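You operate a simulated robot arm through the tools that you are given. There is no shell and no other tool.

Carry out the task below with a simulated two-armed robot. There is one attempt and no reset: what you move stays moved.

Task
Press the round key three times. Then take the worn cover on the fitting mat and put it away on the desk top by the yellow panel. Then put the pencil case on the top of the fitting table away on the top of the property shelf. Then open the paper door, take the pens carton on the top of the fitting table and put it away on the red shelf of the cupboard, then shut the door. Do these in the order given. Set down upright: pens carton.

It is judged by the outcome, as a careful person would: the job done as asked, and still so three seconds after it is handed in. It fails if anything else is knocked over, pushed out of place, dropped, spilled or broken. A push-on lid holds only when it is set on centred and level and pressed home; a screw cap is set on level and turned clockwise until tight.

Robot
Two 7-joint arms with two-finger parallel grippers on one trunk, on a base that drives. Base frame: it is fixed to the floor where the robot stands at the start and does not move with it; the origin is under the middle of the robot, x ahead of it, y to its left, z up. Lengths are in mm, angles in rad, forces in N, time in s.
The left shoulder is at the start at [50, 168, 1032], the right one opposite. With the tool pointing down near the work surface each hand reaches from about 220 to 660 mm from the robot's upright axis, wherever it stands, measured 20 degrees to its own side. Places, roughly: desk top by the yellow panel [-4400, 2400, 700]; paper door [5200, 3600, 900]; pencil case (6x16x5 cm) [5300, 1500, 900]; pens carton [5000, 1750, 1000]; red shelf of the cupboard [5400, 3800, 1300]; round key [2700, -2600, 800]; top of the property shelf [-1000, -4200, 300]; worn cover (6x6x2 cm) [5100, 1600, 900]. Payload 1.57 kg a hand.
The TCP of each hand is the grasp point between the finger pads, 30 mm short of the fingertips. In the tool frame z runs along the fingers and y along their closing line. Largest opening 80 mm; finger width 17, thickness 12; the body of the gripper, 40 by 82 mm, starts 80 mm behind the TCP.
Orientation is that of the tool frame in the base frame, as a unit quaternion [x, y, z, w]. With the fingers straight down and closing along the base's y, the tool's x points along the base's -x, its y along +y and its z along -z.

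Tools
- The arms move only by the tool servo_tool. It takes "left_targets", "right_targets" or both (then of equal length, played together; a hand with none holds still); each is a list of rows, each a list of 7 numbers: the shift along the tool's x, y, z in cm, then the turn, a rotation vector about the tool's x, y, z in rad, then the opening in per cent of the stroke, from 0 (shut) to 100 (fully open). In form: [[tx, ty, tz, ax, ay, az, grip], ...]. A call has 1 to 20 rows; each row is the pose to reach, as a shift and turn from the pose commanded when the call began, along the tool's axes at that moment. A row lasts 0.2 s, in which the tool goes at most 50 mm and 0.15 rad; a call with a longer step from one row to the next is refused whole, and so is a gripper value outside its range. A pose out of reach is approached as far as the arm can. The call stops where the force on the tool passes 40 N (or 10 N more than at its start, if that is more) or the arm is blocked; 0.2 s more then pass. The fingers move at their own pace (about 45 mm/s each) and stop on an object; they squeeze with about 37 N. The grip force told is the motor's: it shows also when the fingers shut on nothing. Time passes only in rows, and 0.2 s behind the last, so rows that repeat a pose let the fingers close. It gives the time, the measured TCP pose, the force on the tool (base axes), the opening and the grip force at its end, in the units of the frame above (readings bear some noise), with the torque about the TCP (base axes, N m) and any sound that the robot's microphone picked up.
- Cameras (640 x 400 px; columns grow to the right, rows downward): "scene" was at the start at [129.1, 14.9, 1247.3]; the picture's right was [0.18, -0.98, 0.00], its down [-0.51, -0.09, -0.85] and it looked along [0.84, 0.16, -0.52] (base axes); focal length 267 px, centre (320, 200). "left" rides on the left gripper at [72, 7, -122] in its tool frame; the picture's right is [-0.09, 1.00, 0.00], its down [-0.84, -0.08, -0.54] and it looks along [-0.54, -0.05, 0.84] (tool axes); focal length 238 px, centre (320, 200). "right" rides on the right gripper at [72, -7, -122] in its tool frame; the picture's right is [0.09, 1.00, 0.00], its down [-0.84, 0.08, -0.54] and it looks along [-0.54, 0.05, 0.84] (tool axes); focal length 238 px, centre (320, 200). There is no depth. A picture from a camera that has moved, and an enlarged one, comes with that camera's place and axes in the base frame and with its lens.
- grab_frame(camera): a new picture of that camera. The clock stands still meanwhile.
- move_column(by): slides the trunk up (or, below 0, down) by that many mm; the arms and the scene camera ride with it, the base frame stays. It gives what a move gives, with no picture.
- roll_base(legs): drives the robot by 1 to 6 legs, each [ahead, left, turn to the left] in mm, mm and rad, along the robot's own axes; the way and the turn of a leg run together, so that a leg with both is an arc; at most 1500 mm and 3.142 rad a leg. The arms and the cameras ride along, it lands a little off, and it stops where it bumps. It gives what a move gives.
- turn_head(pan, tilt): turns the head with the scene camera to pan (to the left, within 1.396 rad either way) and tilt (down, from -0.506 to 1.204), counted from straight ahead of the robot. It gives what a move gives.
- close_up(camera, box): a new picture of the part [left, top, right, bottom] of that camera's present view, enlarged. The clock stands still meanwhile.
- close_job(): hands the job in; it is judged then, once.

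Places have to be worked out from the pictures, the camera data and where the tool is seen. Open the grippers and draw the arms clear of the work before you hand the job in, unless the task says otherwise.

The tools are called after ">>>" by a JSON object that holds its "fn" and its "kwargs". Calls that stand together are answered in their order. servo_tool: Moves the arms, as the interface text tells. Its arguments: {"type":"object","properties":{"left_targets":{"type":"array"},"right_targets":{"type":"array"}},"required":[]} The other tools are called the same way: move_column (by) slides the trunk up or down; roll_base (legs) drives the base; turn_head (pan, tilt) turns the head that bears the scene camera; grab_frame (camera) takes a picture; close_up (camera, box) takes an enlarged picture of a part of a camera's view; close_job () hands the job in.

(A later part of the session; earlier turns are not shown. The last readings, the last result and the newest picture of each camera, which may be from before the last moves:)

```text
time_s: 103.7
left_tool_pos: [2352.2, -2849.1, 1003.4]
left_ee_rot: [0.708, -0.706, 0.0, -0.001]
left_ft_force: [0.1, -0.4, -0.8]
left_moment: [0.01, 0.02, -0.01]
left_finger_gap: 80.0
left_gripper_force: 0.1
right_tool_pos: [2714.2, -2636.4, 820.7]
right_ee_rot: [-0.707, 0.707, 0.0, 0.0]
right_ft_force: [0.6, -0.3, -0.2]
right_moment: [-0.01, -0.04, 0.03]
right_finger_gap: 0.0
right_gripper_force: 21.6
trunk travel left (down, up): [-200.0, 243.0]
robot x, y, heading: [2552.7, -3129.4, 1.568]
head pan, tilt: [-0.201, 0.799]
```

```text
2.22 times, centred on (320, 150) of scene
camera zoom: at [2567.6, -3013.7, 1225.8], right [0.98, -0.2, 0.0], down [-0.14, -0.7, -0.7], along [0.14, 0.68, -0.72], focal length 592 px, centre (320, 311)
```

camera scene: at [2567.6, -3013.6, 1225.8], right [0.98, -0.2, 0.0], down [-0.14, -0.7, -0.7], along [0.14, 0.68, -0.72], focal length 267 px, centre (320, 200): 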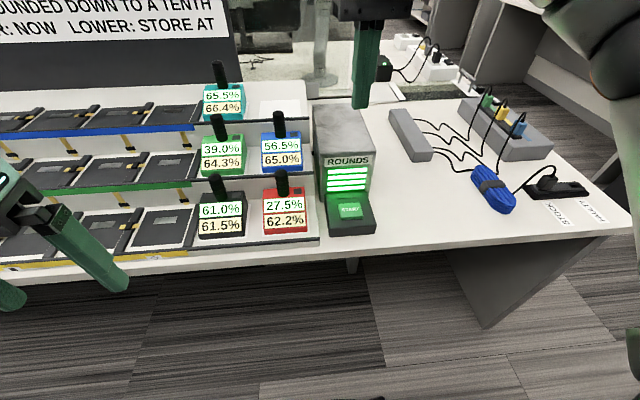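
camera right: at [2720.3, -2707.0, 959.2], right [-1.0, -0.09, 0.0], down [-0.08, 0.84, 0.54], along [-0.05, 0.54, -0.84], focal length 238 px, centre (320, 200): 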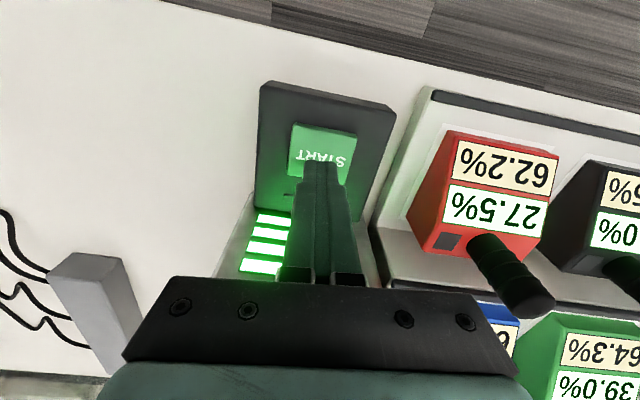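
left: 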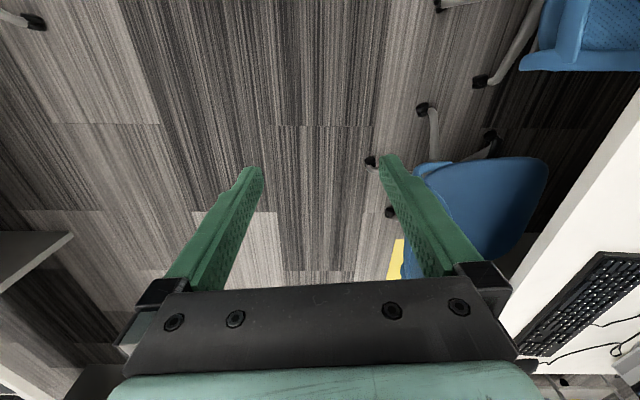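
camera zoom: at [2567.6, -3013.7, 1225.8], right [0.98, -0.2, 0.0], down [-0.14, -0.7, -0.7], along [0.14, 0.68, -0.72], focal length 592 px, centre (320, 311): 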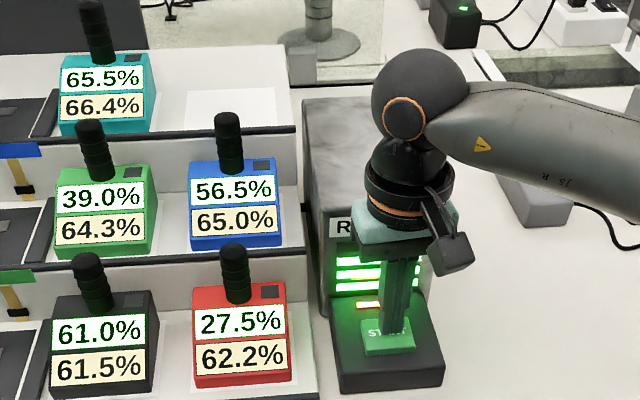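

The amber light stays on; the station may be running a round. I wait a few seconds to see whether it goes out.

>>> {"fn": "servo_tool", "kwargs": {"right_targets": [[0, 0, 0, 0, 0, 0, 0], [0, 0, 0, 0, 0, 0, 0], [0, 0, 0, 0, 0, 0, 0], [0, 0, 0, 0, 0, 0, 0], [0, 0, 0, 0, 0, 0, 0], [0, 0, 0, 0, 0, 0, 0], [0, 0, 0, 0, 0, 0, 0], [0, 0, 0, 0, 0, 0, 0], [0, 0, 0, 0, 0, 0, 0], [0, 0, 0, 0, 0, 0, 0], [0, 0, 0, 0, 0, 0, 0], [0, 0, 0, 0, 0, 0, 0], [0, 0, 0, 0, 0, 0, 0], [0, 0, 0, 0, 0, 0, 0], [0, 0, 0, 0, 0, 0, 0], [0, 0, 0, 0, 0, 0, 0], [0, 0, 0, 0, 0, 0, 0], [0, 0, 0, 0, 0, 0, 0], [0, 0, 0, 0, 0, 0, 0], [0, 0, 0, 0, 0, 0, 0]]}}

>>> {"fn": "close_up", "kwargs": {"camera": "scene", "box": [200, 60, 440, 240]}}

>>> {"fn": "grab_frame", "kwargs": {"camera": "right"}}

```text
time_s: 107.9
left_tool_pos: [2350.9, -2850.4, 1003.0]
left_ee_rot: [0.708, -0.706, -0.001, 0.0]
left_ft_force: [0.4, -0.4, -0.2]
left_moment: [0.0, 0.0, 0.01]
left_finger_gap: 80.3
left_gripper_force: 0.0
right_tool_pos: [2714.4, -2637.2, 821.3]
right_ee_rot: [0.707, -0.707, 0.0, 0.001]
right_ft_force: [1.0, 0.1, 0.6]
right_moment: [0.01, 0.01, 0.01]
right_finger_gap: 0.0
right_gripper_force: 21.1
trunk travel left (down, up): [-200.0, 243.0]
robot x, y, heading: [2552.9, -3131.7, 1.572]
head pan, tilt: [-0.201, 0.799]
```

```text
2.22 times, centred on (320, 150) of scene
camera zoom: at [2567.6, -3013.6, 1225.8], right [0.98, -0.2, 0.0], down [-0.14, -0.7, -0.7], along [0.14, 0.68, -0.72], focal length 592 px, centre (320, 311)
```

zoom: 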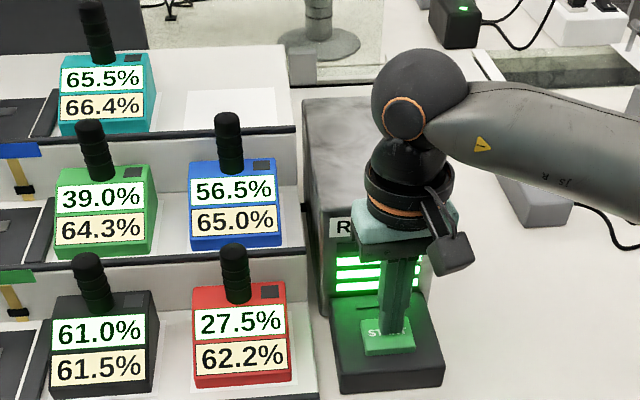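

```text
taken
camera right: at [2720.4, -2708.7, 942.1], right [-1.0, -0.09, 0.0], down [-0.08, 0.84, 0.54], along [-0.05, 0.54, -0.84], focal length 238 px, centre (320, 200)
```

right: 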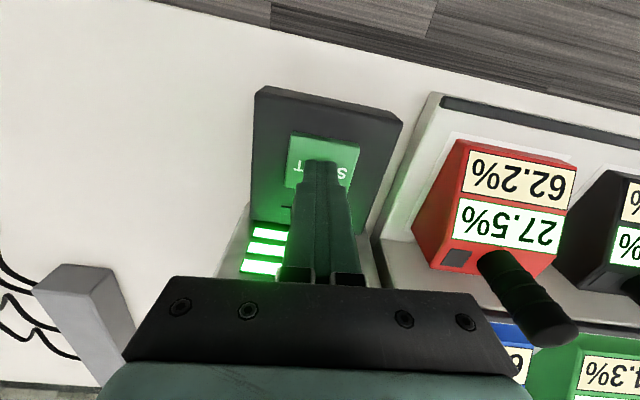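

The amber light is off and the display went from four bars to three. Now the second press, then a release and a wait.

>>> {"fn": "servo_tool", "kwargs": {"right_targets": [[0, 0, 0.6, 0, 0, 0, 0], [0, 0, 1.0, 0, 0, 0, 0], [0, 0, 1.3, 0, 0, 0, 0], [0, 0, 1.3, 0, 0, 0, 0]]}}

>>> {"fn": "servo_tool", "kwargs": {"right_targets": [[0, 0, -0.6, 0, 0, 0, 0], [0, 0, -1.3, 0, 0, 0, 0], [0, 0, -1.3, 0, 0, 0, 0]]}}

>>> {"fn": "grab_frame", "kwargs": {"camera": "right"}}

>>> {"fn": "servo_tool", "kwargs": {"right_targets": [[0, 0, 0, 0, 0, 0, 0], [0, 0, 0, 0, 0, 0, 0], [0, 0, 0, 0, 0, 0, 0], [0, 0, 0, 0, 0, 0, 0], [0, 0, 0, 0, 0, 0, 0], [0, 0, 0, 0, 0, 0, 0], [0, 0, 0, 0, 0, 0, 0], [0, 0, 0, 0, 0, 0, 0], [0, 0, 0, 0, 0, 0, 0], [0, 0, 0, 0, 0, 0, 0], [0, 0, 0, 0, 0, 0, 0], [0, 0, 0, 0, 0, 0, 0], [0, 0, 0, 0, 0, 0, 0], [0, 0, 0, 0, 0, 0, 0], [0, 0, 0, 0, 0, 0, 0], [0, 0, 0, 0, 0, 0, 0], [0, 0, 0, 0, 0, 0, 0], [0, 0, 0, 0, 0, 0, 0], [0, 0, 0, 0, 0, 0, 0], [0, 0, 0, 0, 0, 0, 0]]}}

>>> {"fn": "grab_frame", "kwargs": {"camera": "right"}}

>>> {"fn": "close_up", "kwargs": {"camera": "scene", "box": [200, 60, 440, 240]}}

```text
time_s: 108.9
left_tool_pos: [2351.3, -2850.8, 1004.0]
left_ee_rot: [0.708, -0.706, 0.0, -0.001]
left_ft_force: [-0.3, 0.4, 0.9]
left_moment: [0.01, 0.01, 0.01]
left_finger_gap: 79.8
left_gripper_force: 0.0
right_tool_pos: [2713.9, -2637.5, 808.5]
right_ee_rot: [0.707, -0.707, -0.001, -0.001]
right_ft_force: [-0.1, -3.1, 8.9]
right_moment: [-0.08, 0.02, 0.07]
right_finger_gap: 0.1
right_gripper_force: 21.3
trunk travel left (down, up): [-200.0, 243.0]
robot x, y, heading: [2548.6, -3132.5, 1.574]
head pan, tilt: [-0.201, 0.799]
heard: click
```

```text
time_s: 109.7
left_tool_pos: [2350.3, -2850.4, 1004.5]
left_ee_rot: [0.708, -0.706, 0.0, 0.0]
left_ft_force: [0.1, -0.3, -0.2]
left_moment: [0.0, 0.0, -0.01]
left_finger_gap: 79.9
left_gripper_force: 0.0
right_tool_pos: [2714.7, -2636.7, 819.9]
right_ee_rot: [-0.707, 0.708, 0.0, 0.0]
right_ft_force: [-0.3, -0.1, -0.1]
right_moment: [-0.01, -0.03, -0.01]
right_finger_gap: 0.1
right_gripper_force: 21.6
trunk travel left (down, up): [-200.0, 243.0]
robot x, y, heading: [2548.4, -3134.9, 1.572]
head pan, tilt: [-0.201, 0.799]
```

```text
taken
camera right: at [2721.1, -2708.8, 941.7], right [-1.0, -0.09, 0.0], down [-0.08, 0.84, 0.54], along [-0.05, 0.54, -0.84], focal length 238 px, centre (320, 200)
```

right: 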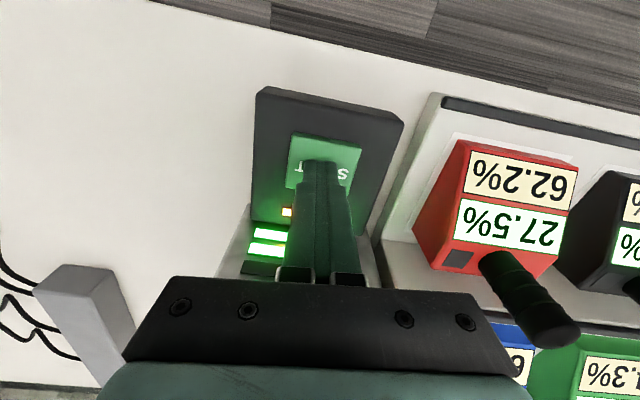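

```text
time_s: 113.9
left_tool_pos: [2351.4, -2850.2, 1004.5]
left_ee_rot: [0.708, -0.706, 0.0, 0.0]
left_ft_force: [-0.3, -0.3, 0.2]
left_moment: [-0.01, -0.02, 0.0]
left_finger_gap: 79.8
left_gripper_force: 0.1
right_tool_pos: [2714.7, -2638.0, 820.5]
right_ee_rot: [0.707, -0.707, 0.0, 0.0]
right_ft_force: [-0.4, 0.8, 0.1]
right_moment: [-0.04, 0.02, -0.01]
right_finger_gap: 0.1
right_gripper_force: 21.3
trunk travel left (down, up): [-200.0, 243.0]
robot x, y, heading: [2549.1, -3127.5, 1.567]
head pan, tilt: [-0.201, 0.799]
```

```text
taken
camera right: at [2721.0, -2708.8, 941.7], right [-1.0, -0.09, 0.0], down [-0.08, 0.84, 0.54], along [-0.05, 0.54, -0.84], focal length 238 px, centre (320, 200)
```

right: 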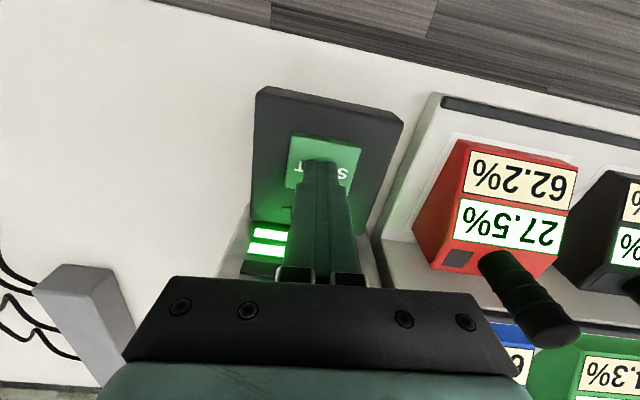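

```text
2.22 times, centred on (320, 150) of scene
camera zoom: at [2567.6, -3013.6, 1225.8], right [0.98, -0.2, 0.0], down [-0.14, -0.7, -0.7], along [0.14, 0.68, -0.72], focal length 592 px, centre (320, 311)
```

zoom: 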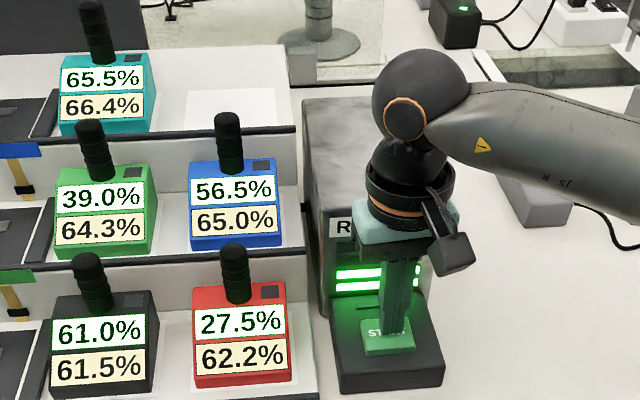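

Two bars remain, so two rounds have been used. Now the third and last press, then I withdraw the hand straight up.

>>> {"fn": "servo_tool", "kwargs": {"right_targets": [[0, 0, 0.6, 0, 0, 0, 0], [0, 0, 1.0, 0, 0, 0, 0], [0, 0, 1.3, 0, 0, 0, 0], [0, 0, 1.3, 0, 0, 0, 0]]}}

>>> {"fn": "servo_tool", "kwargs": {"right_targets": [[0, 0, -0.6, 0, 0, 0, 0], [0, 0, -3, 0, 0, 0, 0], [0, 0, -7, 0, 0, 0, 0], [0, 0, -11, 0, 0, 0, 0], [0, 0, -16, 0, 0, 0, 0], [0, 0, -20, 0, 0, 0, 0], [0, 0, -25, 0, 0, 0, 0], [0, 0, -25, 0, 0, 0, 0], [0, 0, -25, 0, 0, 0, 0], [0, 0, -25, 0, 0, 0, 0], [0, 0, -25, 0, 0, 0, 0], [0, 0, -25, 0, 0, 0, 0], [0, 0, -25, 0, 0, 0, 0], [0, 0, -25, 0, 0, 0, 0], [0, 0, -25, 0, 0, 0, 0]]}}

>>> {"fn": "grab_frame", "kwargs": {"camera": "scene"}}

>>> {"fn": "grab_frame", "kwargs": {"camera": "right"}}

```text
time_s: 114.9
left_tool_pos: [2351.1, -2850.8, 1004.2]
left_ee_rot: [0.708, -0.706, -0.001, 0.0]
left_ft_force: [-0.6, -0.3, -1.1]
left_moment: [-0.02, -0.01, -0.01]
left_finger_gap: 80.2
left_gripper_force: 0.2
right_tool_pos: [2714.3, -2636.9, 809.4]
right_ee_rot: [0.707, -0.707, -0.002, 0.0]
right_ft_force: [0.3, -1.4, 9.9]
right_moment: [-0.08, -0.06, -0.02]
right_finger_gap: 0.0
right_gripper_force: 21.0
trunk travel left (down, up): [-200.0, 243.0]
robot x, y, heading: [2554.3, -3133.5, 1.572]
head pan, tilt: [-0.201, 0.799]
heard: click
```

```text
time_s: 118.1
left_tool_pos: [2351.4, -2850.0, 1004.8]
left_ee_rot: [0.708, -0.707, 0.0, 0.0]
left_ft_force: [0.2, -1.0, -0.1]
left_moment: [0.01, -0.02, 0.01]
left_finger_gap: 79.7
left_gripper_force: 0.1
right_tool_pos: [2713.9, -2637.1, 1059.4]
right_ee_rot: [-0.707, 0.707, 0.001, 0.0]
right_ft_force: [-0.1, -0.4, -0.1]
right_moment: [0.02, 0.01, -0.01]
right_finger_gap: 0.0
right_gripper_force: 21.2
trunk travel left (down, up): [-200.0, 243.0]
robot x, y, heading: [2547.0, -3129.4, 1.568]
head pan, tilt: [-0.201, 0.799]
```

```text
taken
camera scene: at [2567.6, -3013.6, 1225.8], right [0.98, -0.2, 0.0], down [-0.14, -0.7, -0.7], along [0.14, 0.68, -0.72], focal length 267 px, centre (320, 200)
```

scene: 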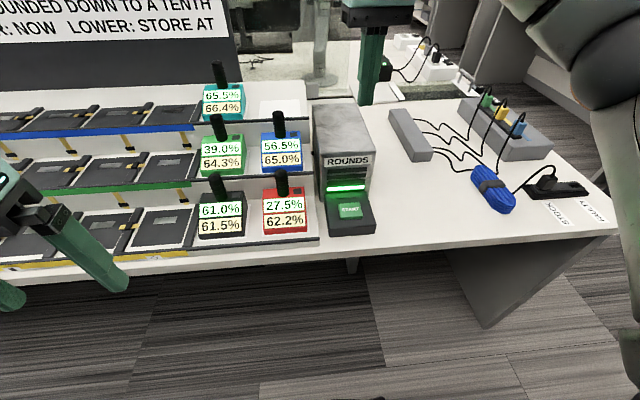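

```text
taken
camera right: at [2720.9, -2707.8, 1181.5], right [-1.0, -0.09, 0.0], down [-0.08, 0.84, 0.54], along [-0.05, 0.54, -0.84], focal length 238 px, centre (320, 200)
```

right: 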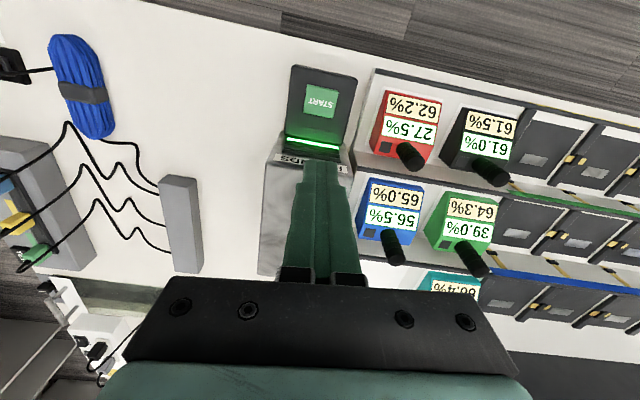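

All three presses clicked and the display shows one bar left. I open the right hand, raise the trunk, back out of the aisle and drive back up the passage toward the fitting table.

>>> {"fn": "move_column", "kwargs": {"by": 240}}

>>> {"fn": "servo_tool", "kwargs": {"right_targets": [[4, 0, 0, 0, 0, 0, 100], [8, 0, 0, 0, 0, 0, 100], [12, 0, 0, 0, 0, 0, 100], [15, 0, 0, 0, 0, 0, 100]]}}

>>> {"fn": "roll_base", "kwargs": {"legs": [[-140, 0, 0], [0, -1400, 0], [0, -140, 0]]}}

>>> {"fn": "turn_head", "kwargs": {"pan": 0.0, "tilt": 0.4}}

>>> {"fn": "grab_frame", "kwargs": {"camera": "scene"}}

```text
time_s: 120.6
left_tool_pos: [2351.3, -2850.8, 1243.6]
left_ee_rot: [0.708, -0.707, 0.0, 0.0]
left_ft_force: [-0.1, -0.3, 0.7]
left_moment: [0.01, 0.01, -0.01]
left_finger_gap: 79.9
left_gripper_force: 0.0
right_tool_pos: [2714.9, -2636.2, 1301.6]
right_ee_rot: [-0.707, 0.707, 0.0, -0.001]
right_ft_force: [0.1, -0.3, 0.6]
right_moment: [0.0, 0.0, -0.02]
right_finger_gap: 0.1
right_gripper_force: 20.4
trunk travel left (down, up): [-440.0, 3.0]
robot x, y, heading: [2546.6, -3129.3, 1.57]
head pan, tilt: [-0.201, 0.799]
```

```text
time_s: 121.6
left_tool_pos: [2351.0, -2849.6, 1243.7]
left_ee_rot: [-0.707, 0.707, 0.0, 0.0]
left_ft_force: [-0.3, 0.2, -0.4]
left_moment: [0.03, 0.0, 0.02]
left_finger_gap: 79.8
left_gripper_force: 0.1
right_tool_pos: [2713.7, -2786.2, 1300.2]
right_ee_rot: [-0.706, 0.708, 0.002, 0.0]
right_ft_force: [0.2, 0.2, 0.2]
right_moment: [0.04, -0.01, -0.01]
right_finger_gap: 80.0
right_gripper_force: 0.1
trunk travel left (down, up): [-440.0, 3.0]
robot x, y, heading: [2553.5, -3128.6, 1.57]
head pan, tilt: [-0.201, 0.799]
```

```text
time_s: 136.4
left_tool_pos: [3873.9, -2981.4, 1243.9]
left_ee_rot: [0.712, -0.702, 0.0, 0.0]
left_ft_force: [1.0, 0.3, 0.0]
left_moment: [0.0, 0.04, -0.01]
left_finger_gap: 79.9
left_gripper_force: 0.0
right_tool_pos: [4235.8, -2911.1, 1300.2]
right_ee_rot: [0.711, -0.703, -0.001, 0.001]
right_ft_force: [-0.2, 0.0, -0.2]
right_moment: [-0.01, 0.04, -0.02]
right_finger_gap: 80.3
right_gripper_force: 0.0
trunk travel left (down, up): [-440.0, 3.0]
robot x, y, heading: [4078.1, -3262.5, 1.58]
head pan, tilt: [-0.201, 0.799]
```

```text
time_s: 137.3
left_tool_pos: [3874.8, -2980.7, 1244.6]
left_ee_rot: [0.712, -0.702, 0.0, -0.001]
left_ft_force: [1.0, -0.4, -0.2]
left_moment: [0.03, -0.01, -0.01]
left_finger_gap: 80.0
left_gripper_force: 0.1
right_tool_pos: [4235.1, -2910.5, 1299.4]
right_ee_rot: [0.711, -0.703, -0.001, 0.001]
right_ft_force: [-0.1, 0.1, 0.4]
right_moment: [0.02, 0.02, -0.02]
right_finger_gap: 79.9
right_gripper_force: 0.0
trunk travel left (down, up): [-440.0, 3.0]
robot x, y, heading: [4076.5, -3257.9, 1.582]
head pan, tilt: [0.0, 0.4]
```

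```text
taken
camera scene: at [4076.5, -3128.1, 1500.9], right [1.0, 0.01, 0.0], down [0.0, -0.39, -0.92], along [-0.01, 0.92, -0.39], focal length 267 px, centre (320, 200)
```

scene: 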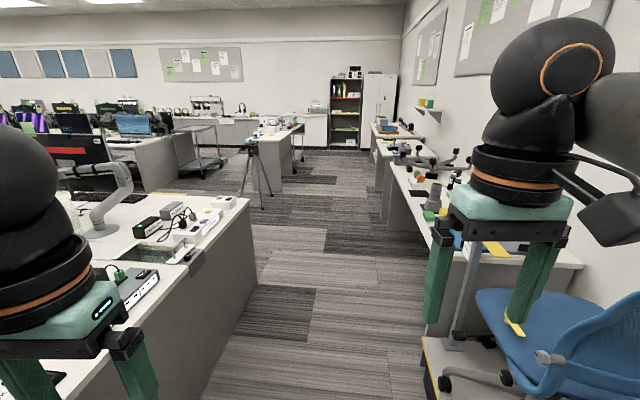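

The passage is clear ahead. I drive north 2.75 m to y≈-510, then look again.

>>> {"fn": "roll_base", "kwargs": {"legs": [[1400, -10, -0.012], [1350, 0, 0]]}}

>>> {"fn": "turn_head", "kwargs": {"pan": -0.4, "tilt": 0.4}}

>>> {"fn": "grab_frame", "kwargs": {"camera": "scene"}}

>>> {"fn": "turn_head", "kwargs": {"pan": 0.3, "tilt": 0.4}}

>>> {"fn": "grab_frame", "kwargs": {"camera": "scene"}}

```text
time_s: 150.7
left_tool_pos: [3808.3, -219.4, 1243.6]
left_ee_rot: [0.72, -0.694, 0.0, 0.0]
left_ft_force: [0.7, -0.4, -0.2]
left_moment: [0.0, 0.02, 0.03]
left_finger_gap: 80.0
left_gripper_force: 0.0
right_tool_pos: [4168.2, -143.8, 1299.9]
right_ee_rot: [0.719, -0.695, 0.0, 0.0]
right_ft_force: [-1.5, -0.2, -0.6]
right_moment: [0.0, 0.01, 0.03]
right_finger_gap: 80.1
right_gripper_force: 0.1
trunk travel left (down, up): [-440.0, 3.0]
robot x, y, heading: [4016.0, -493.0, 1.608]
head pan, tilt: [0.0, 0.4]
```

```text
time_s: 151.5
left_tool_pos: [3808.5, -221.0, 1244.4]
left_ee_rot: [0.719, -0.694, 0.001, 0.0]
left_ft_force: [0.0, -1.7, 0.2]
left_moment: [0.0, 0.02, -0.02]
left_finger_gap: 79.7
left_gripper_force: 0.1
right_tool_pos: [4168.6, -142.7, 1301.1]
right_ee_rot: [0.718, -0.696, -0.001, 0.0]
right_ft_force: [0.6, 0.2, -0.1]
right_moment: [-0.02, 0.03, -0.04]
right_finger_gap: 80.1
right_gripper_force: 0.0
trunk travel left (down, up): [-440.0, 3.0]
robot x, y, heading: [4017.8, -494.2, 1.605]
head pan, tilt: [-0.4, 0.4]
```

```text
taken
camera scene: at [4049.9, -369.7, 1500.9], right [0.93, -0.36, 0.0], down [-0.14, -0.36, -0.92], along [0.33, 0.86, -0.39], focal length 267 px, centre (320, 200)
```

scene: 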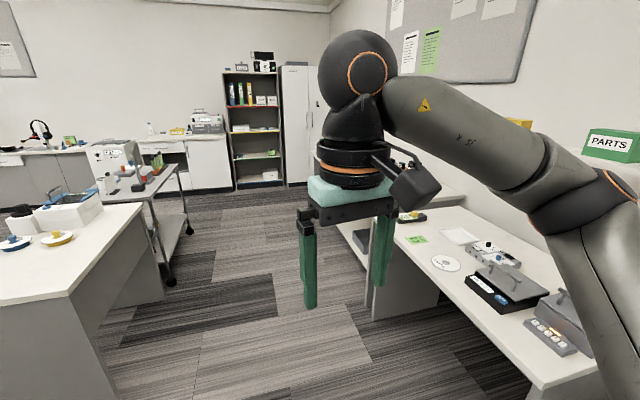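

```text
time_s: 152.6
left_tool_pos: [3809.4, -220.9, 1244.5]
left_ee_rot: [0.72, -0.694, 0.0, 0.0]
left_ft_force: [1.2, -0.4, 0.8]
left_moment: [-0.02, 0.04, -0.01]
left_finger_gap: 80.1
left_gripper_force: 0.1
right_tool_pos: [4168.3, -143.9, 1300.9]
right_ee_rot: [0.719, -0.695, 0.0, 0.0]
right_ft_force: [0.4, 0.1, -0.1]
right_moment: [0.0, 0.0, 0.03]
right_finger_gap: 80.0
right_gripper_force: 0.0
trunk travel left (down, up): [-440.0, 3.0]
robot x, y, heading: [4017.5, -491.7, 1.609]
head pan, tilt: [0.3, 0.4]
```

```text
taken
camera scene: at [3986.5, -368.7, 1500.9], right [0.94, 0.33, 0.0], down [0.13, -0.37, -0.92], along [-0.3, 0.87, -0.39], focal length 267 px, centre (320, 200)
```

scene: 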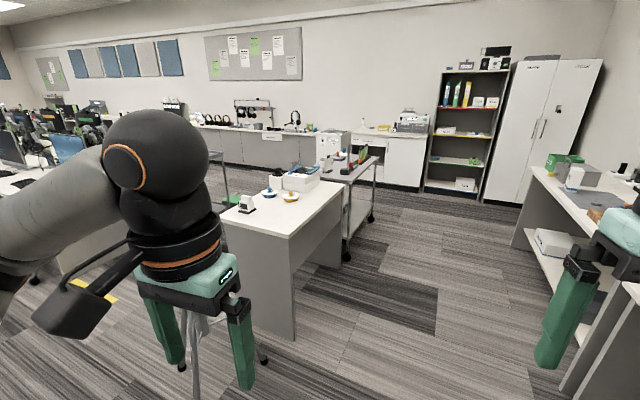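

The way north is clear between the white table and trolley on the left (x<3650) and the benches on the right (x>4750). I drive to about (4300, 1550), then turn to face the fitting table.

>>> {"fn": "roll_base", "kwargs": {"legs": [[0, 0, -0.037], [1400, -100, 0], [650, -180, 0]]}}

>>> {"fn": "turn_head", "kwargs": {"pan": -1.2, "tilt": 0.6}}

>>> {"fn": "grab_frame", "kwargs": {"camera": "scene"}}

>>> {"fn": "turn_head", "kwargs": {"pan": -0.4, "tilt": 0.4}}

>>> {"fn": "grab_frame", "kwargs": {"camera": "scene"}}

```text
time_s: 163.3
left_tool_pos: [4104.8, 1831.9, 1243.7]
left_ee_rot: [-0.704, 0.71, 0.0, 0.0]
left_ft_force: [-0.2, -0.2, 0.2]
left_moment: [0.0, -0.01, -0.01]
left_finger_gap: 80.2
left_gripper_force: 0.0
right_tool_pos: [4468.6, 1892.5, 1299.6]
right_ee_rot: [-0.703, 0.711, 0.001, -0.001]
right_ft_force: [-0.7, 0.8, -0.8]
right_moment: [-0.01, -0.01, 0.03]
right_finger_gap: 79.9
right_gripper_force: 0.1
trunk travel left (down, up): [-440.0, 3.0]
robot x, y, heading: [4303.3, 1549.0, 1.561]
head pan, tilt: [0.3, 0.4]
```

```text
time_s: 164.9
left_tool_pos: [4104.4, 1831.6, 1243.5]
left_ee_rot: [-0.704, 0.71, 0.0, 0.0]
left_ft_force: [-0.3, 0.0, -0.4]
left_moment: [0.04, 0.02, 0.02]
left_finger_gap: 79.9
left_gripper_force: 0.0
right_tool_pos: [4468.5, 1893.3, 1300.7]
right_ee_rot: [-0.704, 0.711, 0.001, -0.001]
right_ft_force: [-1.1, -0.8, -0.2]
right_moment: [0.03, 0.0, -0.02]
right_finger_gap: 79.9
right_gripper_force: 0.1
trunk travel left (down, up): [-440.0, 3.0]
robot x, y, heading: [4306.2, 1547.1, 1.562]
head pan, tilt: [-1.201, 0.6]
```

```text
taken
camera scene: at [4385.7, 1618.8, 1482.7], right [0.35, -0.94, 0.0], down [-0.53, -0.2, -0.83], along [0.77, 0.29, -0.56], focal length 267 px, centre (320, 200)
```

scene: 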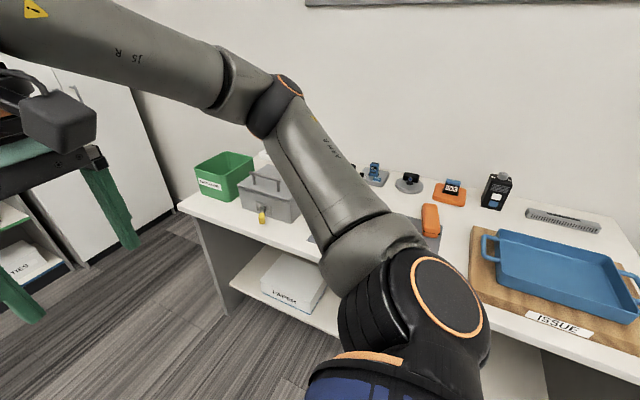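

```text
time_s: 166.0
left_tool_pos: [4104.7, 1832.6, 1245.0]
left_ee_rot: [-0.705, 0.709, 0.0, 0.0]
left_ft_force: [0.0, -0.3, 0.0]
left_moment: [0.0, 0.0, -0.03]
left_finger_gap: 80.0
left_gripper_force: 0.1
right_tool_pos: [4467.2, 1893.2, 1300.6]
right_ee_rot: [-0.704, 0.711, 0.001, 0.0]
right_ft_force: [-0.3, -0.6, -0.1]
right_moment: [-0.02, 0.02, 0.0]
right_finger_gap: 80.0
right_gripper_force: 0.0
trunk travel left (down, up): [-440.0, 3.0]
robot x, y, heading: [4301.2, 1547.4, 1.563]
head pan, tilt: [-0.4, 0.4]
```

```text
taken
camera scene: at [4340.0, 1672.6, 1500.9], right [0.92, -0.4, 0.0], down [-0.16, -0.36, -0.92], along [0.37, 0.84, -0.39], focal length 267 px, centre (320, 200)
```

scene: 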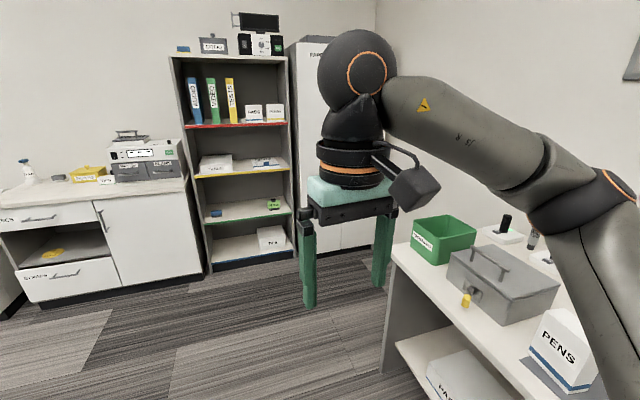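

The pens carton, a grey box, and an orange item (likely the pencil case, at ≈[5290, 1506]) are on this table. I turn to face it and look squarely.

>>> {"fn": "roll_base", "kwargs": {"legs": [[0, 0, -1.562]]}}

>>> {"fn": "turn_head", "kwargs": {"pan": 0.0, "tilt": 0.7}}

>>> {"fn": "grab_frame", "kwargs": {"camera": "scene"}}

>>> {"fn": "close_up", "kwargs": {"camera": "scene", "box": [200, 60, 440, 210]}}

```text
time_s: 170.2
left_tool_pos: [4582.2, 1749.3, 1244.4]
left_ee_rot: [-0.003, 1.0, 0.0, 0.0]
left_ft_force: [-0.2, -0.4, -0.1]
left_moment: [0.03, 0.01, -0.01]
left_finger_gap: 79.8
left_gripper_force: 0.0
right_tool_pos: [4647.7, 1387.1, 1300.4]
right_ee_rot: [-0.002, 1.0, 0.001, 0.001]
right_ft_force: [0.3, 0.6, 0.7]
right_moment: [0.01, 0.0, 0.02]
right_finger_gap: 80.0
right_gripper_force: 0.1
trunk travel left (down, up): [-440.0, 3.0]
robot x, y, heading: [4302.6, 1548.8, 0.003]
head pan, tilt: [-0.4, 0.4]
```

```text
time_s: 171.1
left_tool_pos: [4581.8, 1749.8, 1243.4]
left_ee_rot: [-0.002, 1.0, 0.0, 0.0]
left_ft_force: [0.1, 0.4, -0.1]
left_moment: [-0.01, -0.01, 0.02]
left_finger_gap: 80.1
left_gripper_force: 0.1
right_tool_pos: [4647.7, 1387.4, 1301.3]
right_ee_rot: [0.0, 1.0, 0.002, 0.001]
right_ft_force: [0.1, -0.1, -0.7]
right_moment: [-0.01, 0.04, -0.04]
right_finger_gap: 80.3
right_gripper_force: 0.1
trunk travel left (down, up): [-440.0, 3.0]
robot x, y, heading: [4301.7, 1545.1, -0.0]
head pan, tilt: [0.0, 0.7]
```

```text
taken
camera scene: at [4427.6, 1548.1, 1474.1], right [0.0, -1.0, 0.0], down [-0.64, 0.0, -0.77], along [0.77, 0.0, -0.64], focal length 267 px, centre (320, 200)
```

scene: 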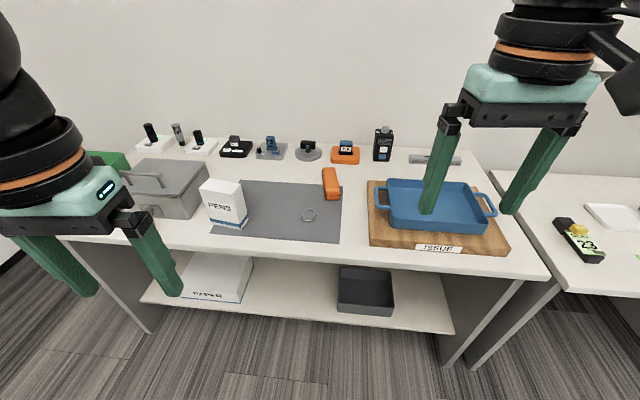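

```text
2.67 times, centred on (320, 135) of scene
camera zoom: at [4427.6, 1548.1, 1474.1], right [0.0, -1.0, 0.0], down [-0.64, 0.0, -0.77], along [0.77, 0.0, -0.64], focal length 711 px, centre (320, 373)
```

zoom: 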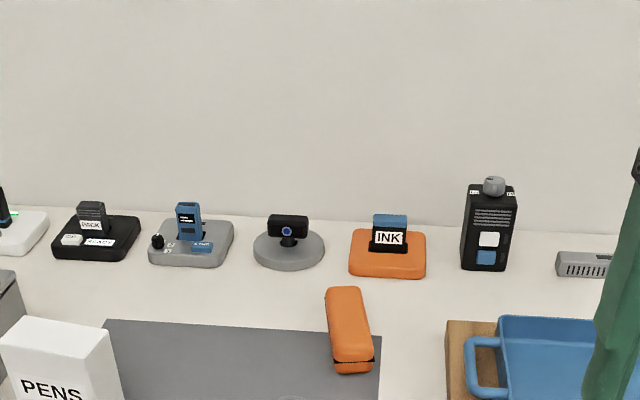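

The fitting mat is the dark grey sheet; on it a ring-like, perhaps transparent piece at (309,215) matches the worn cover's place. Close-up to be sure.

>>> {"fn": "close_up", "kwargs": {"camera": "scene", "box": [270, 190, 350, 240]}}

>>> {"fn": "close_up", "kwargs": {"camera": "scene", "box": [60, 120, 260, 240]}}

```text
8.00 times, centred on (310, 215) of scene
camera zoom: at [4427.6, 1548.1, 1474.1], right [0.0, -1.0, 0.0], down [-0.64, 0.0, -0.77], along [0.77, 0.0, -0.64], focal length 2133 px, centre (400, 80)
```

zoom: 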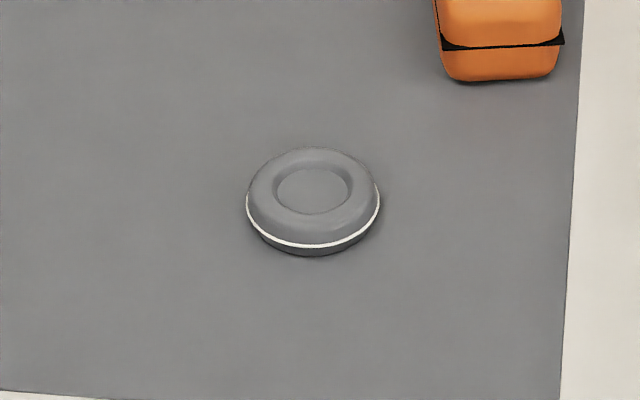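

```text
3.20 times, centred on (160, 180) of scene
camera zoom: at [4427.6, 1548.1, 1474.1], right [0.0, -1.0, 0.0], down [-0.64, 0.0, -0.77], along [0.77, 0.0, -0.64], focal length 853 px, centre (832, 264)
```

zoom: 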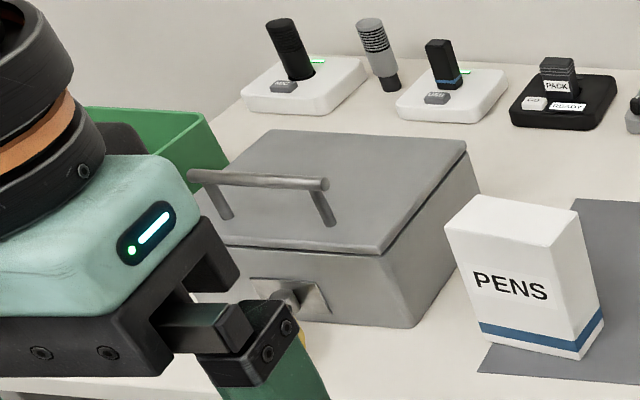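

It is a round grey cover about 60 mm across, standing free on the mat at about [5077, 1584]. I drive up so the right hand can take it, keeping the hands high, and lower the trunk part way.

>>> {"fn": "roll_base", "kwargs": {"legs": [[255, 185, 0]]}}

>>> {"fn": "move_column", "kwargs": {"by": -120}}

>>> {"fn": "turn_head", "kwargs": {"pan": -0.2, "tilt": 0.8}}

>>> {"fn": "grab_frame", "kwargs": {"camera": "scene"}}

>>> {"fn": "grab_frame", "kwargs": {"camera": "right"}}

```text
time_s: 173.3
left_tool_pos: [4840.4, 1933.9, 1243.6]
left_ee_rot: [0.0, 1.0, 0.0, 0.0]
left_ft_force: [0.6, 1.1, 0.2]
left_moment: [-0.01, -0.01, 0.01]
left_finger_gap: 80.0
left_gripper_force: 0.0
right_tool_pos: [4905.3, 1571.9, 1299.9]
right_ee_rot: [0.001, 1.0, 0.001, 0.0]
right_ft_force: [-0.2, -0.4, -0.2]
right_moment: [-0.01, 0.01, 0.02]
right_finger_gap: 79.9
right_gripper_force: 0.2
trunk travel left (down, up): [-440.0, 3.0]
robot x, y, heading: [4558.3, 1733.7, -0.004]
head pan, tilt: [0.0, 0.7]
```

```text
time_s: 174.8
left_tool_pos: [4839.5, 1934.4, 1124.8]
left_ee_rot: [0.0, 1.0, 0.0, 0.0]
left_ft_force: [1.0, -0.2, -0.4]
left_moment: [0.04, 0.01, 0.02]
left_finger_gap: 79.9
left_gripper_force: 0.1
right_tool_pos: [4904.3, 1571.1, 1180.5]
right_ee_rot: [0.001, 1.0, 0.0, 0.001]
right_ft_force: [0.3, -0.2, -0.1]
right_moment: [0.01, 0.01, 0.0]
right_finger_gap: 80.2
right_gripper_force: 0.0
trunk travel left (down, up): [-320.0, 123.0]
robot x, y, heading: [4559.1, 1733.0, 0.002]
head pan, tilt: [0.0, 0.7]
```

```text
time_s: 175.6
left_tool_pos: [4840.5, 1933.9, 1124.4]
left_ee_rot: [0.0, 1.0, 0.0, 0.0]
left_ft_force: [-0.7, 0.4, -0.5]
left_moment: [0.0, -0.02, -0.01]
left_finger_gap: 80.1
left_gripper_force: 0.1
right_tool_pos: [4903.9, 1571.6, 1180.1]
right_ee_rot: [0.001, 1.0, 0.001, 0.0]
right_ft_force: [-0.3, 0.1, 0.1]
right_moment: [-0.01, -0.01, -0.01]
right_finger_gap: 80.3
right_gripper_force: 0.0
trunk travel left (down, up): [-320.0, 123.0]
robot x, y, heading: [4555.7, 1733.7, 0.005]
head pan, tilt: [-0.201, 0.799]
```

```text
taken
camera scene: at [4678.7, 1717.5, 1345.9], right [-0.2, -0.98, 0.0], down [-0.7, 0.14, -0.7], along [0.68, -0.14, -0.72], focal length 267 px, centre (320, 200)
```

scene: 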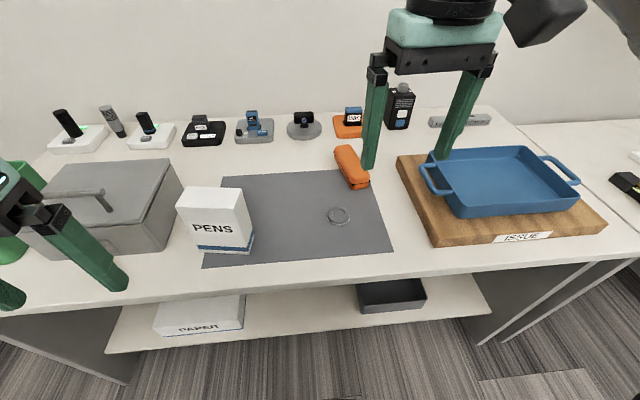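

```text
taken
camera right: at [4832.1, 1565.0, 1301.7], right [-0.09, 1.0, 0.0], down [0.84, 0.08, 0.54], along [0.54, 0.05, -0.84], focal length 238 px, centre (320, 200)
```

right: 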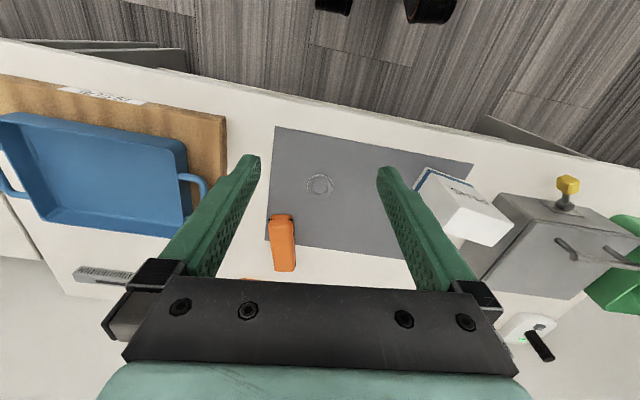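

The cover is at about [5063, 1590, 880]. I move the open right hand above it, tips about 90 mm clear, and look again with the wrist camera.

>>> {"fn": "servo_tool", "kwargs": {"right_targets": [[-2.6, 0.3, 3, 0, 0, 0, 100], [-5.2, 0.6, 6, 0, 0, 0, 100], [-7.8, 0.9, 9, 0, 0, 0, 100], [-10.4, 1.2, 12, 0, 0, 0, 100], [-13, 1.5, 15, 0, 0, 0, 100], [-15.8, 1.8, 18, 0, 0, 0, 100], [-15.8, 1.8, 18, 0, 0, 0, 100]]}}

>>> {"fn": "grab_frame", "kwargs": {"camera": "right"}}

>>> {"fn": "grab_frame", "kwargs": {"camera": "scene"}}

```text
time_s: 177.2
left_tool_pos: [4840.3, 1933.2, 1124.0]
left_ee_rot: [0.0, 1.0, 0.0, 0.0]
left_ft_force: [1.1, -0.2, -0.1]
left_moment: [0.03, 0.0, 0.03]
left_finger_gap: 80.0
left_gripper_force: 0.0
right_tool_pos: [5061.7, 1590.0, 1002.1]
right_ee_rot: [0.001, 1.0, 0.001, 0.001]
right_ft_force: [0.6, -0.6, 0.3]
right_moment: [0.03, 0.01, -0.04]
right_finger_gap: 80.2
right_gripper_force: 0.0
trunk travel left (down, up): [-320.0, 123.0]
robot x, y, heading: [4559.1, 1733.0, -0.004]
head pan, tilt: [-0.201, 0.799]
```

```text
taken
camera right: at [4988.9, 1584.0, 1123.0], right [-0.09, 1.0, 0.0], down [0.84, 0.08, 0.54], along [0.54, 0.05, -0.84], focal length 238 px, centre (320, 200)
```

right: 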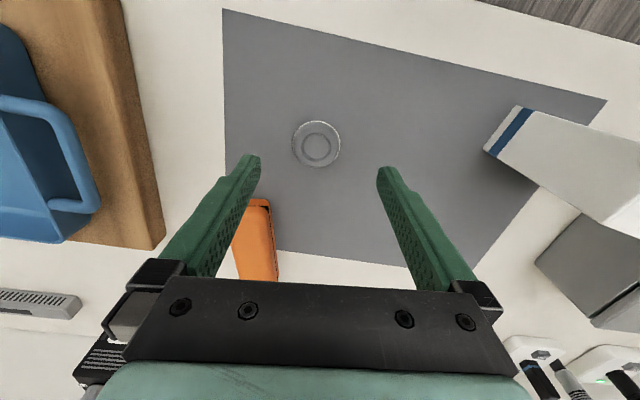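

```text
taken
camera scene: at [4678.6, 1717.4, 1345.9], right [-0.2, -0.98, 0.0], down [-0.7, 0.14, -0.7], along [0.68, -0.14, -0.72], focal length 267 px, centre (320, 200)
```

scene: 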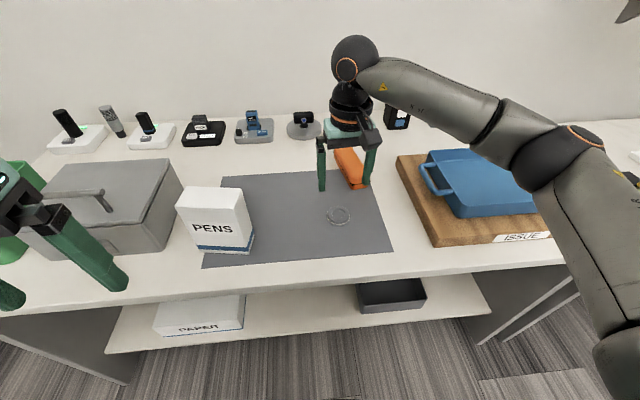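

Intersecting the views puts the cover's centre at about [5085, 1587, 855]. I line up over it and lower to 20 mm above grasp height, then check.

>>> {"fn": "servo_tool", "kwargs": {"right_targets": [[-2.3, -0.3, 2, 0, 0, 0, 100], [-2.3, -0.3, 5, 0, 0, 0, 100], [-2.3, -0.3, 8, 0, 0, 0, 100], [-2.3, -0.3, 9.5, 0, 0, 0, 100], [-2.3, -0.3, 9.5, 0, 0, 0, 100]]}}

>>> {"fn": "grab_frame", "kwargs": {"camera": "right"}}

>>> {"fn": "close_up", "kwargs": {"camera": "scene", "box": [260, 120, 420, 240]}}

```text
time_s: 178.4
left_tool_pos: [4841.0, 1933.8, 1124.2]
left_ee_rot: [0.0, 1.0, -0.001, 0.0]
left_ft_force: [0.2, -0.4, -0.4]
left_moment: [0.01, 0.03, -0.01]
left_finger_gap: 80.0
left_gripper_force: 0.1
right_tool_pos: [5083.6, 1586.8, 905.6]
right_ee_rot: [0.0, 1.0, 0.0, 0.001]
right_ft_force: [-0.1, 0.0, -0.1]
right_moment: [-0.03, 0.05, 0.0]
right_finger_gap: 79.9
right_gripper_force: 0.0
trunk travel left (down, up): [-320.0, 123.0]
robot x, y, heading: [4560.4, 1733.4, -0.001]
head pan, tilt: [-0.201, 0.799]
```

```text
taken
camera right: at [5012.2, 1579.6, 1027.0], right [-0.09, 1.0, 0.0], down [0.84, 0.08, 0.54], along [0.54, 0.05, -0.84], focal length 238 px, centre (320, 200)
```

right: 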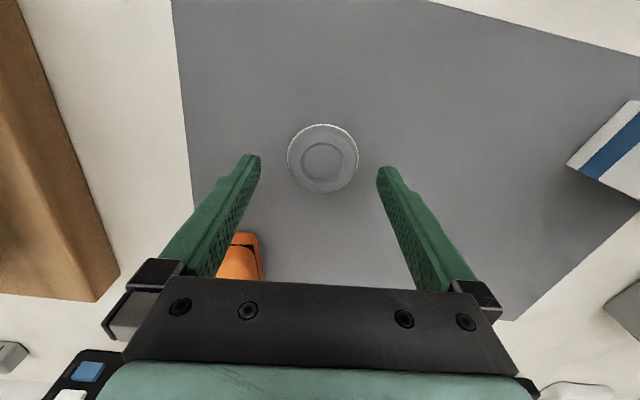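

```text
3.33 times, centred on (340, 180) of scene
camera zoom: at [4678.7, 1717.4, 1345.8], right [-0.2, -0.98, 0.0], down [-0.7, 0.14, -0.7], along [0.68, -0.14, -0.72], focal length 889 px, centre (253, 267)
```

zoom: 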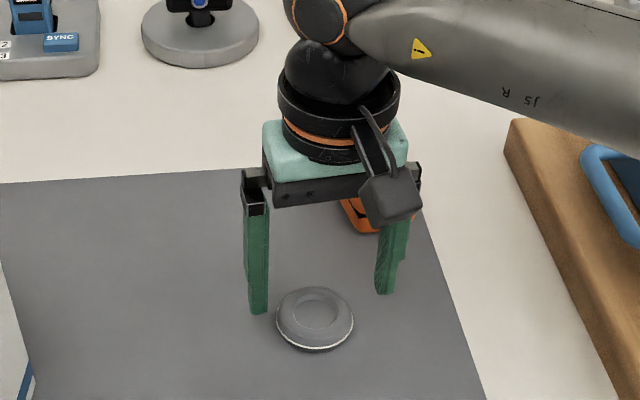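

The cover sits centred between the fingers. I lower another 25 mm and re-check the height.

>>> {"fn": "servo_tool", "kwargs": {"right_targets": [[-0.3, 0.1, 1, 0, 0, 0, 100], [-0.3, 0.1, 2, 0, 0, 0, 100], [-0.3, 0.1, 2.5, 0, 0, 0, 100], [-0.3, 0.1, 2.5, 0, 0, 0, 100]]}}

>>> {"fn": "grab_frame", "kwargs": {"camera": "right"}}

>>> {"fn": "close_up", "kwargs": {"camera": "scene", "box": [290, 160, 390, 230]}}

```text
time_s: 179.4
left_tool_pos: [4840.1, 1934.8, 1124.6]
left_ee_rot: [0.0, 1.0, -0.001, 0.001]
left_ft_force: [-0.9, 0.9, 0.3]
left_moment: [0.0, 0.04, 0.0]
left_finger_gap: 79.9
left_gripper_force: 0.1
right_tool_pos: [5089.2, 1587.8, 879.8]
right_ee_rot: [0.0, 1.0, 0.0, 0.001]
right_ft_force: [0.3, 0.2, 0.5]
right_moment: [-0.02, 0.03, -0.04]
right_finger_gap: 80.1
right_gripper_force: 0.0
trunk travel left (down, up): [-320.0, 123.0]
robot x, y, heading: [4556.6, 1733.0, -0.006]
head pan, tilt: [-0.201, 0.799]
```

```text
taken
camera right: at [5016.5, 1581.0, 1001.3], right [-0.09, 1.0, 0.0], down [0.84, 0.08, 0.54], along [0.54, 0.05, -0.84], focal length 238 px, centre (320, 200)
```

right: 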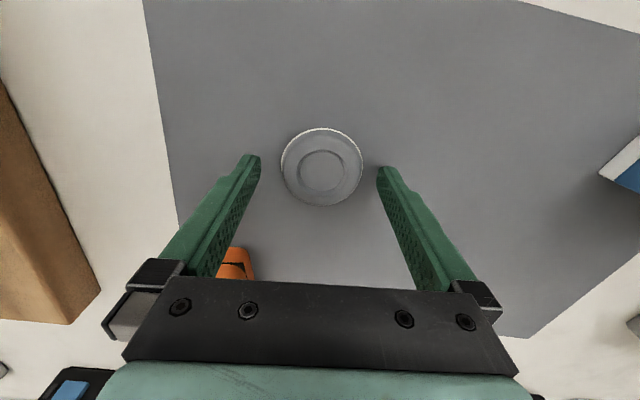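

```text
5.71 times, centred on (340, 195) of scene
camera zoom: at [4678.7, 1717.4, 1345.8], right [-0.2, -0.98, 0.0], down [-0.7, 0.14, -0.7], along [0.68, -0.14, -0.72], focal length 1523 px, centre (206, 229)
```

zoom: 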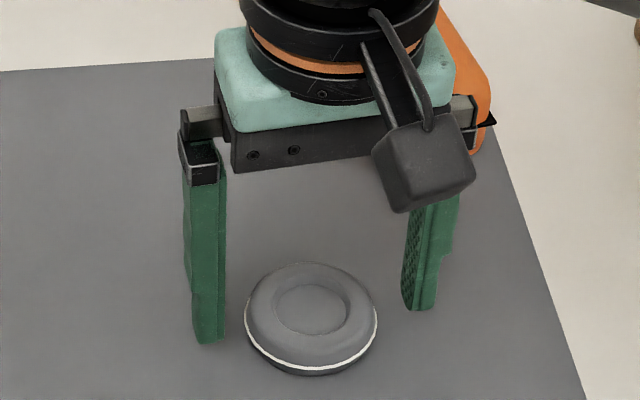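

The tips are about level with the cover's middle. I go 6 mm lower and close on it.

>>> {"fn": "servo_tool", "kwargs": {"right_targets": [[0, 0, 0.3, 0, 0, 0, 100], [0, 0, 0.6, 0, 0, 0, 100], [0, 0, 0.6, 0, 0, 0, 60], [0, 0, 0.6, 0, 0, 0, 40], [0, 0, 0.6, 0, 0, 0, 40], [0, 0, 0.6, 0, 0, 0, 40]]}}

>>> {"fn": "close_up", "kwargs": {"camera": "scene", "box": [290, 160, 390, 230]}}

```text
time_s: 180.8
left_tool_pos: [4840.5, 1933.6, 1124.5]
left_ee_rot: [-0.001, 1.0, 0.0, 0.0]
left_ft_force: [0.4, -0.3, 0.0]
left_moment: [-0.01, -0.01, 0.0]
left_finger_gap: 79.8
left_gripper_force: 0.0
right_tool_pos: [5088.5, 1587.8, 874.0]
right_ee_rot: [0.001, 1.0, 0.0, 0.001]
right_ft_force: [0.7, -0.2, 0.3]
right_moment: [-0.03, -0.03, -0.03]
right_finger_gap: 53.6
right_gripper_force: 35.2
trunk travel left (down, up): [-320.0, 123.0]
robot x, y, heading: [4555.8, 1730.0, -0.005]
head pan, tilt: [-0.201, 0.799]
```

```text
5.71 times, centred on (340, 195) of scene
camera zoom: at [4678.7, 1717.5, 1345.8], right [-0.2, -0.98, 0.0], down [-0.7, 0.14, -0.7], along [0.68, -0.14, -0.72], focal length 1523 px, centre (206, 229)
```

zoom: 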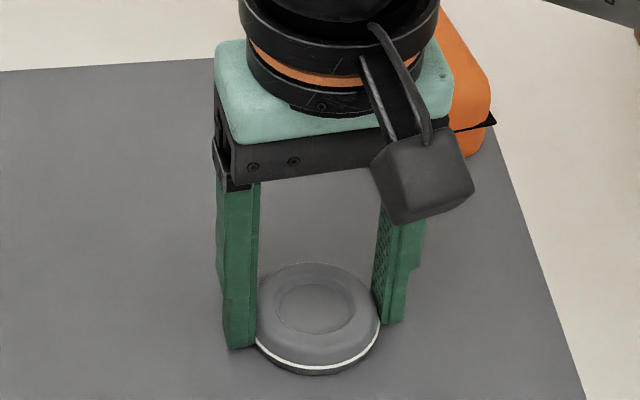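

Gripped at 53.6 mm with 35 N. I lift it straight up and check.

>>> {"fn": "servo_tool", "kwargs": {"right_targets": [[0, 0, -1, 0, 0, 0, 40], [0, 0, -3, 0, 0, 0, 40], [0, 0, -7, 0, 0, 0, 40], [0, 0, -11, 0, 0, 0, 40], [0, 0, -15, 0, 0, 0, 40], [0, 0, -19, 0, 0, 0, 40], [0, 0, -23, 0, 0, 0, 40], [0, 0, -26, 0, 0, 0, 40]]}}

>>> {"fn": "servo_tool", "kwargs": {"right_targets": [[4, 0, 0, 0, 0, 0, 40], [8, 0, 0, 0, 0, 0, 40], [12, 0, 0, 0, 0, 0, 40], [16, 0, 0, 0, 0, 0, 40]]}}

>>> {"fn": "grab_frame", "kwargs": {"camera": "right"}}

>>> {"fn": "grab_frame", "kwargs": {"camera": "scene"}}

```text
time_s: 182.6
left_tool_pos: [4839.6, 1935.0, 1123.7]
left_ee_rot: [0.0, 1.0, 0.0, 0.0]
left_ft_force: [-0.3, -0.8, -0.5]
left_moment: [-0.02, -0.01, 0.0]
left_finger_gap: 80.2
left_gripper_force: 0.0
right_tool_pos: [5088.1, 1587.5, 1137.5]
right_ee_rot: [0.001, 1.0, 0.001, 0.0]
right_ft_force: [0.6, 0.1, 0.2]
right_moment: [0.02, -0.02, 0.02]
right_finger_gap: 53.0
right_gripper_force: 37.4
trunk travel left (down, up): [-320.0, 123.0]
robot x, y, heading: [4562.1, 1735.8, -0.004]
head pan, tilt: [-0.201, 0.799]
```

```text
time_s: 183.6
left_tool_pos: [4839.7, 1933.6, 1125.3]
left_ee_rot: [0.0, 1.0, -0.001, 0.0]
left_ft_force: [0.0, 0.4, -0.3]
left_moment: [0.0, -0.03, 0.0]
left_finger_gap: 80.2
left_gripper_force: 0.1
right_tool_pos: [4927.1, 1587.5, 1136.2]
right_ee_rot: [0.002, 1.0, -0.001, 0.001]
right_ft_force: [0.3, 0.2, -0.6]
right_moment: [-0.02, 0.0, -0.04]
right_finger_gap: 53.1
right_gripper_force: 37.1
trunk travel left (down, up): [-320.0, 123.0]
robot x, y, heading: [4561.6, 1737.2, -0.001]
head pan, tilt: [-0.201, 0.799]
```

```text
taken
camera right: at [4854.7, 1579.7, 1257.6], right [-0.09, 1.0, 0.0], down [0.84, 0.07, 0.54], along [0.54, 0.05, -0.84], focal length 238 px, centre (320, 200)
```

right: 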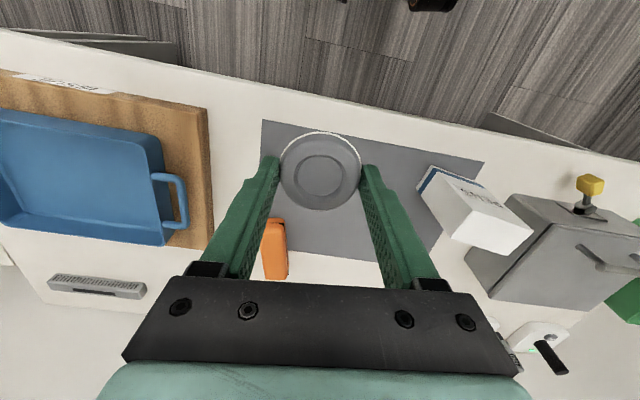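

```text
taken
camera scene: at [4678.4, 1717.3, 1345.9], right [-0.2, -0.98, 0.0], down [-0.7, 0.14, -0.7], along [0.68, -0.14, -0.72], focal length 267 px, centre (320, 200)
```

scene: 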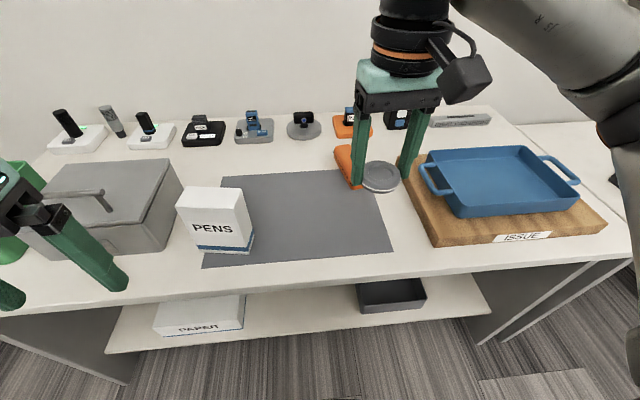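

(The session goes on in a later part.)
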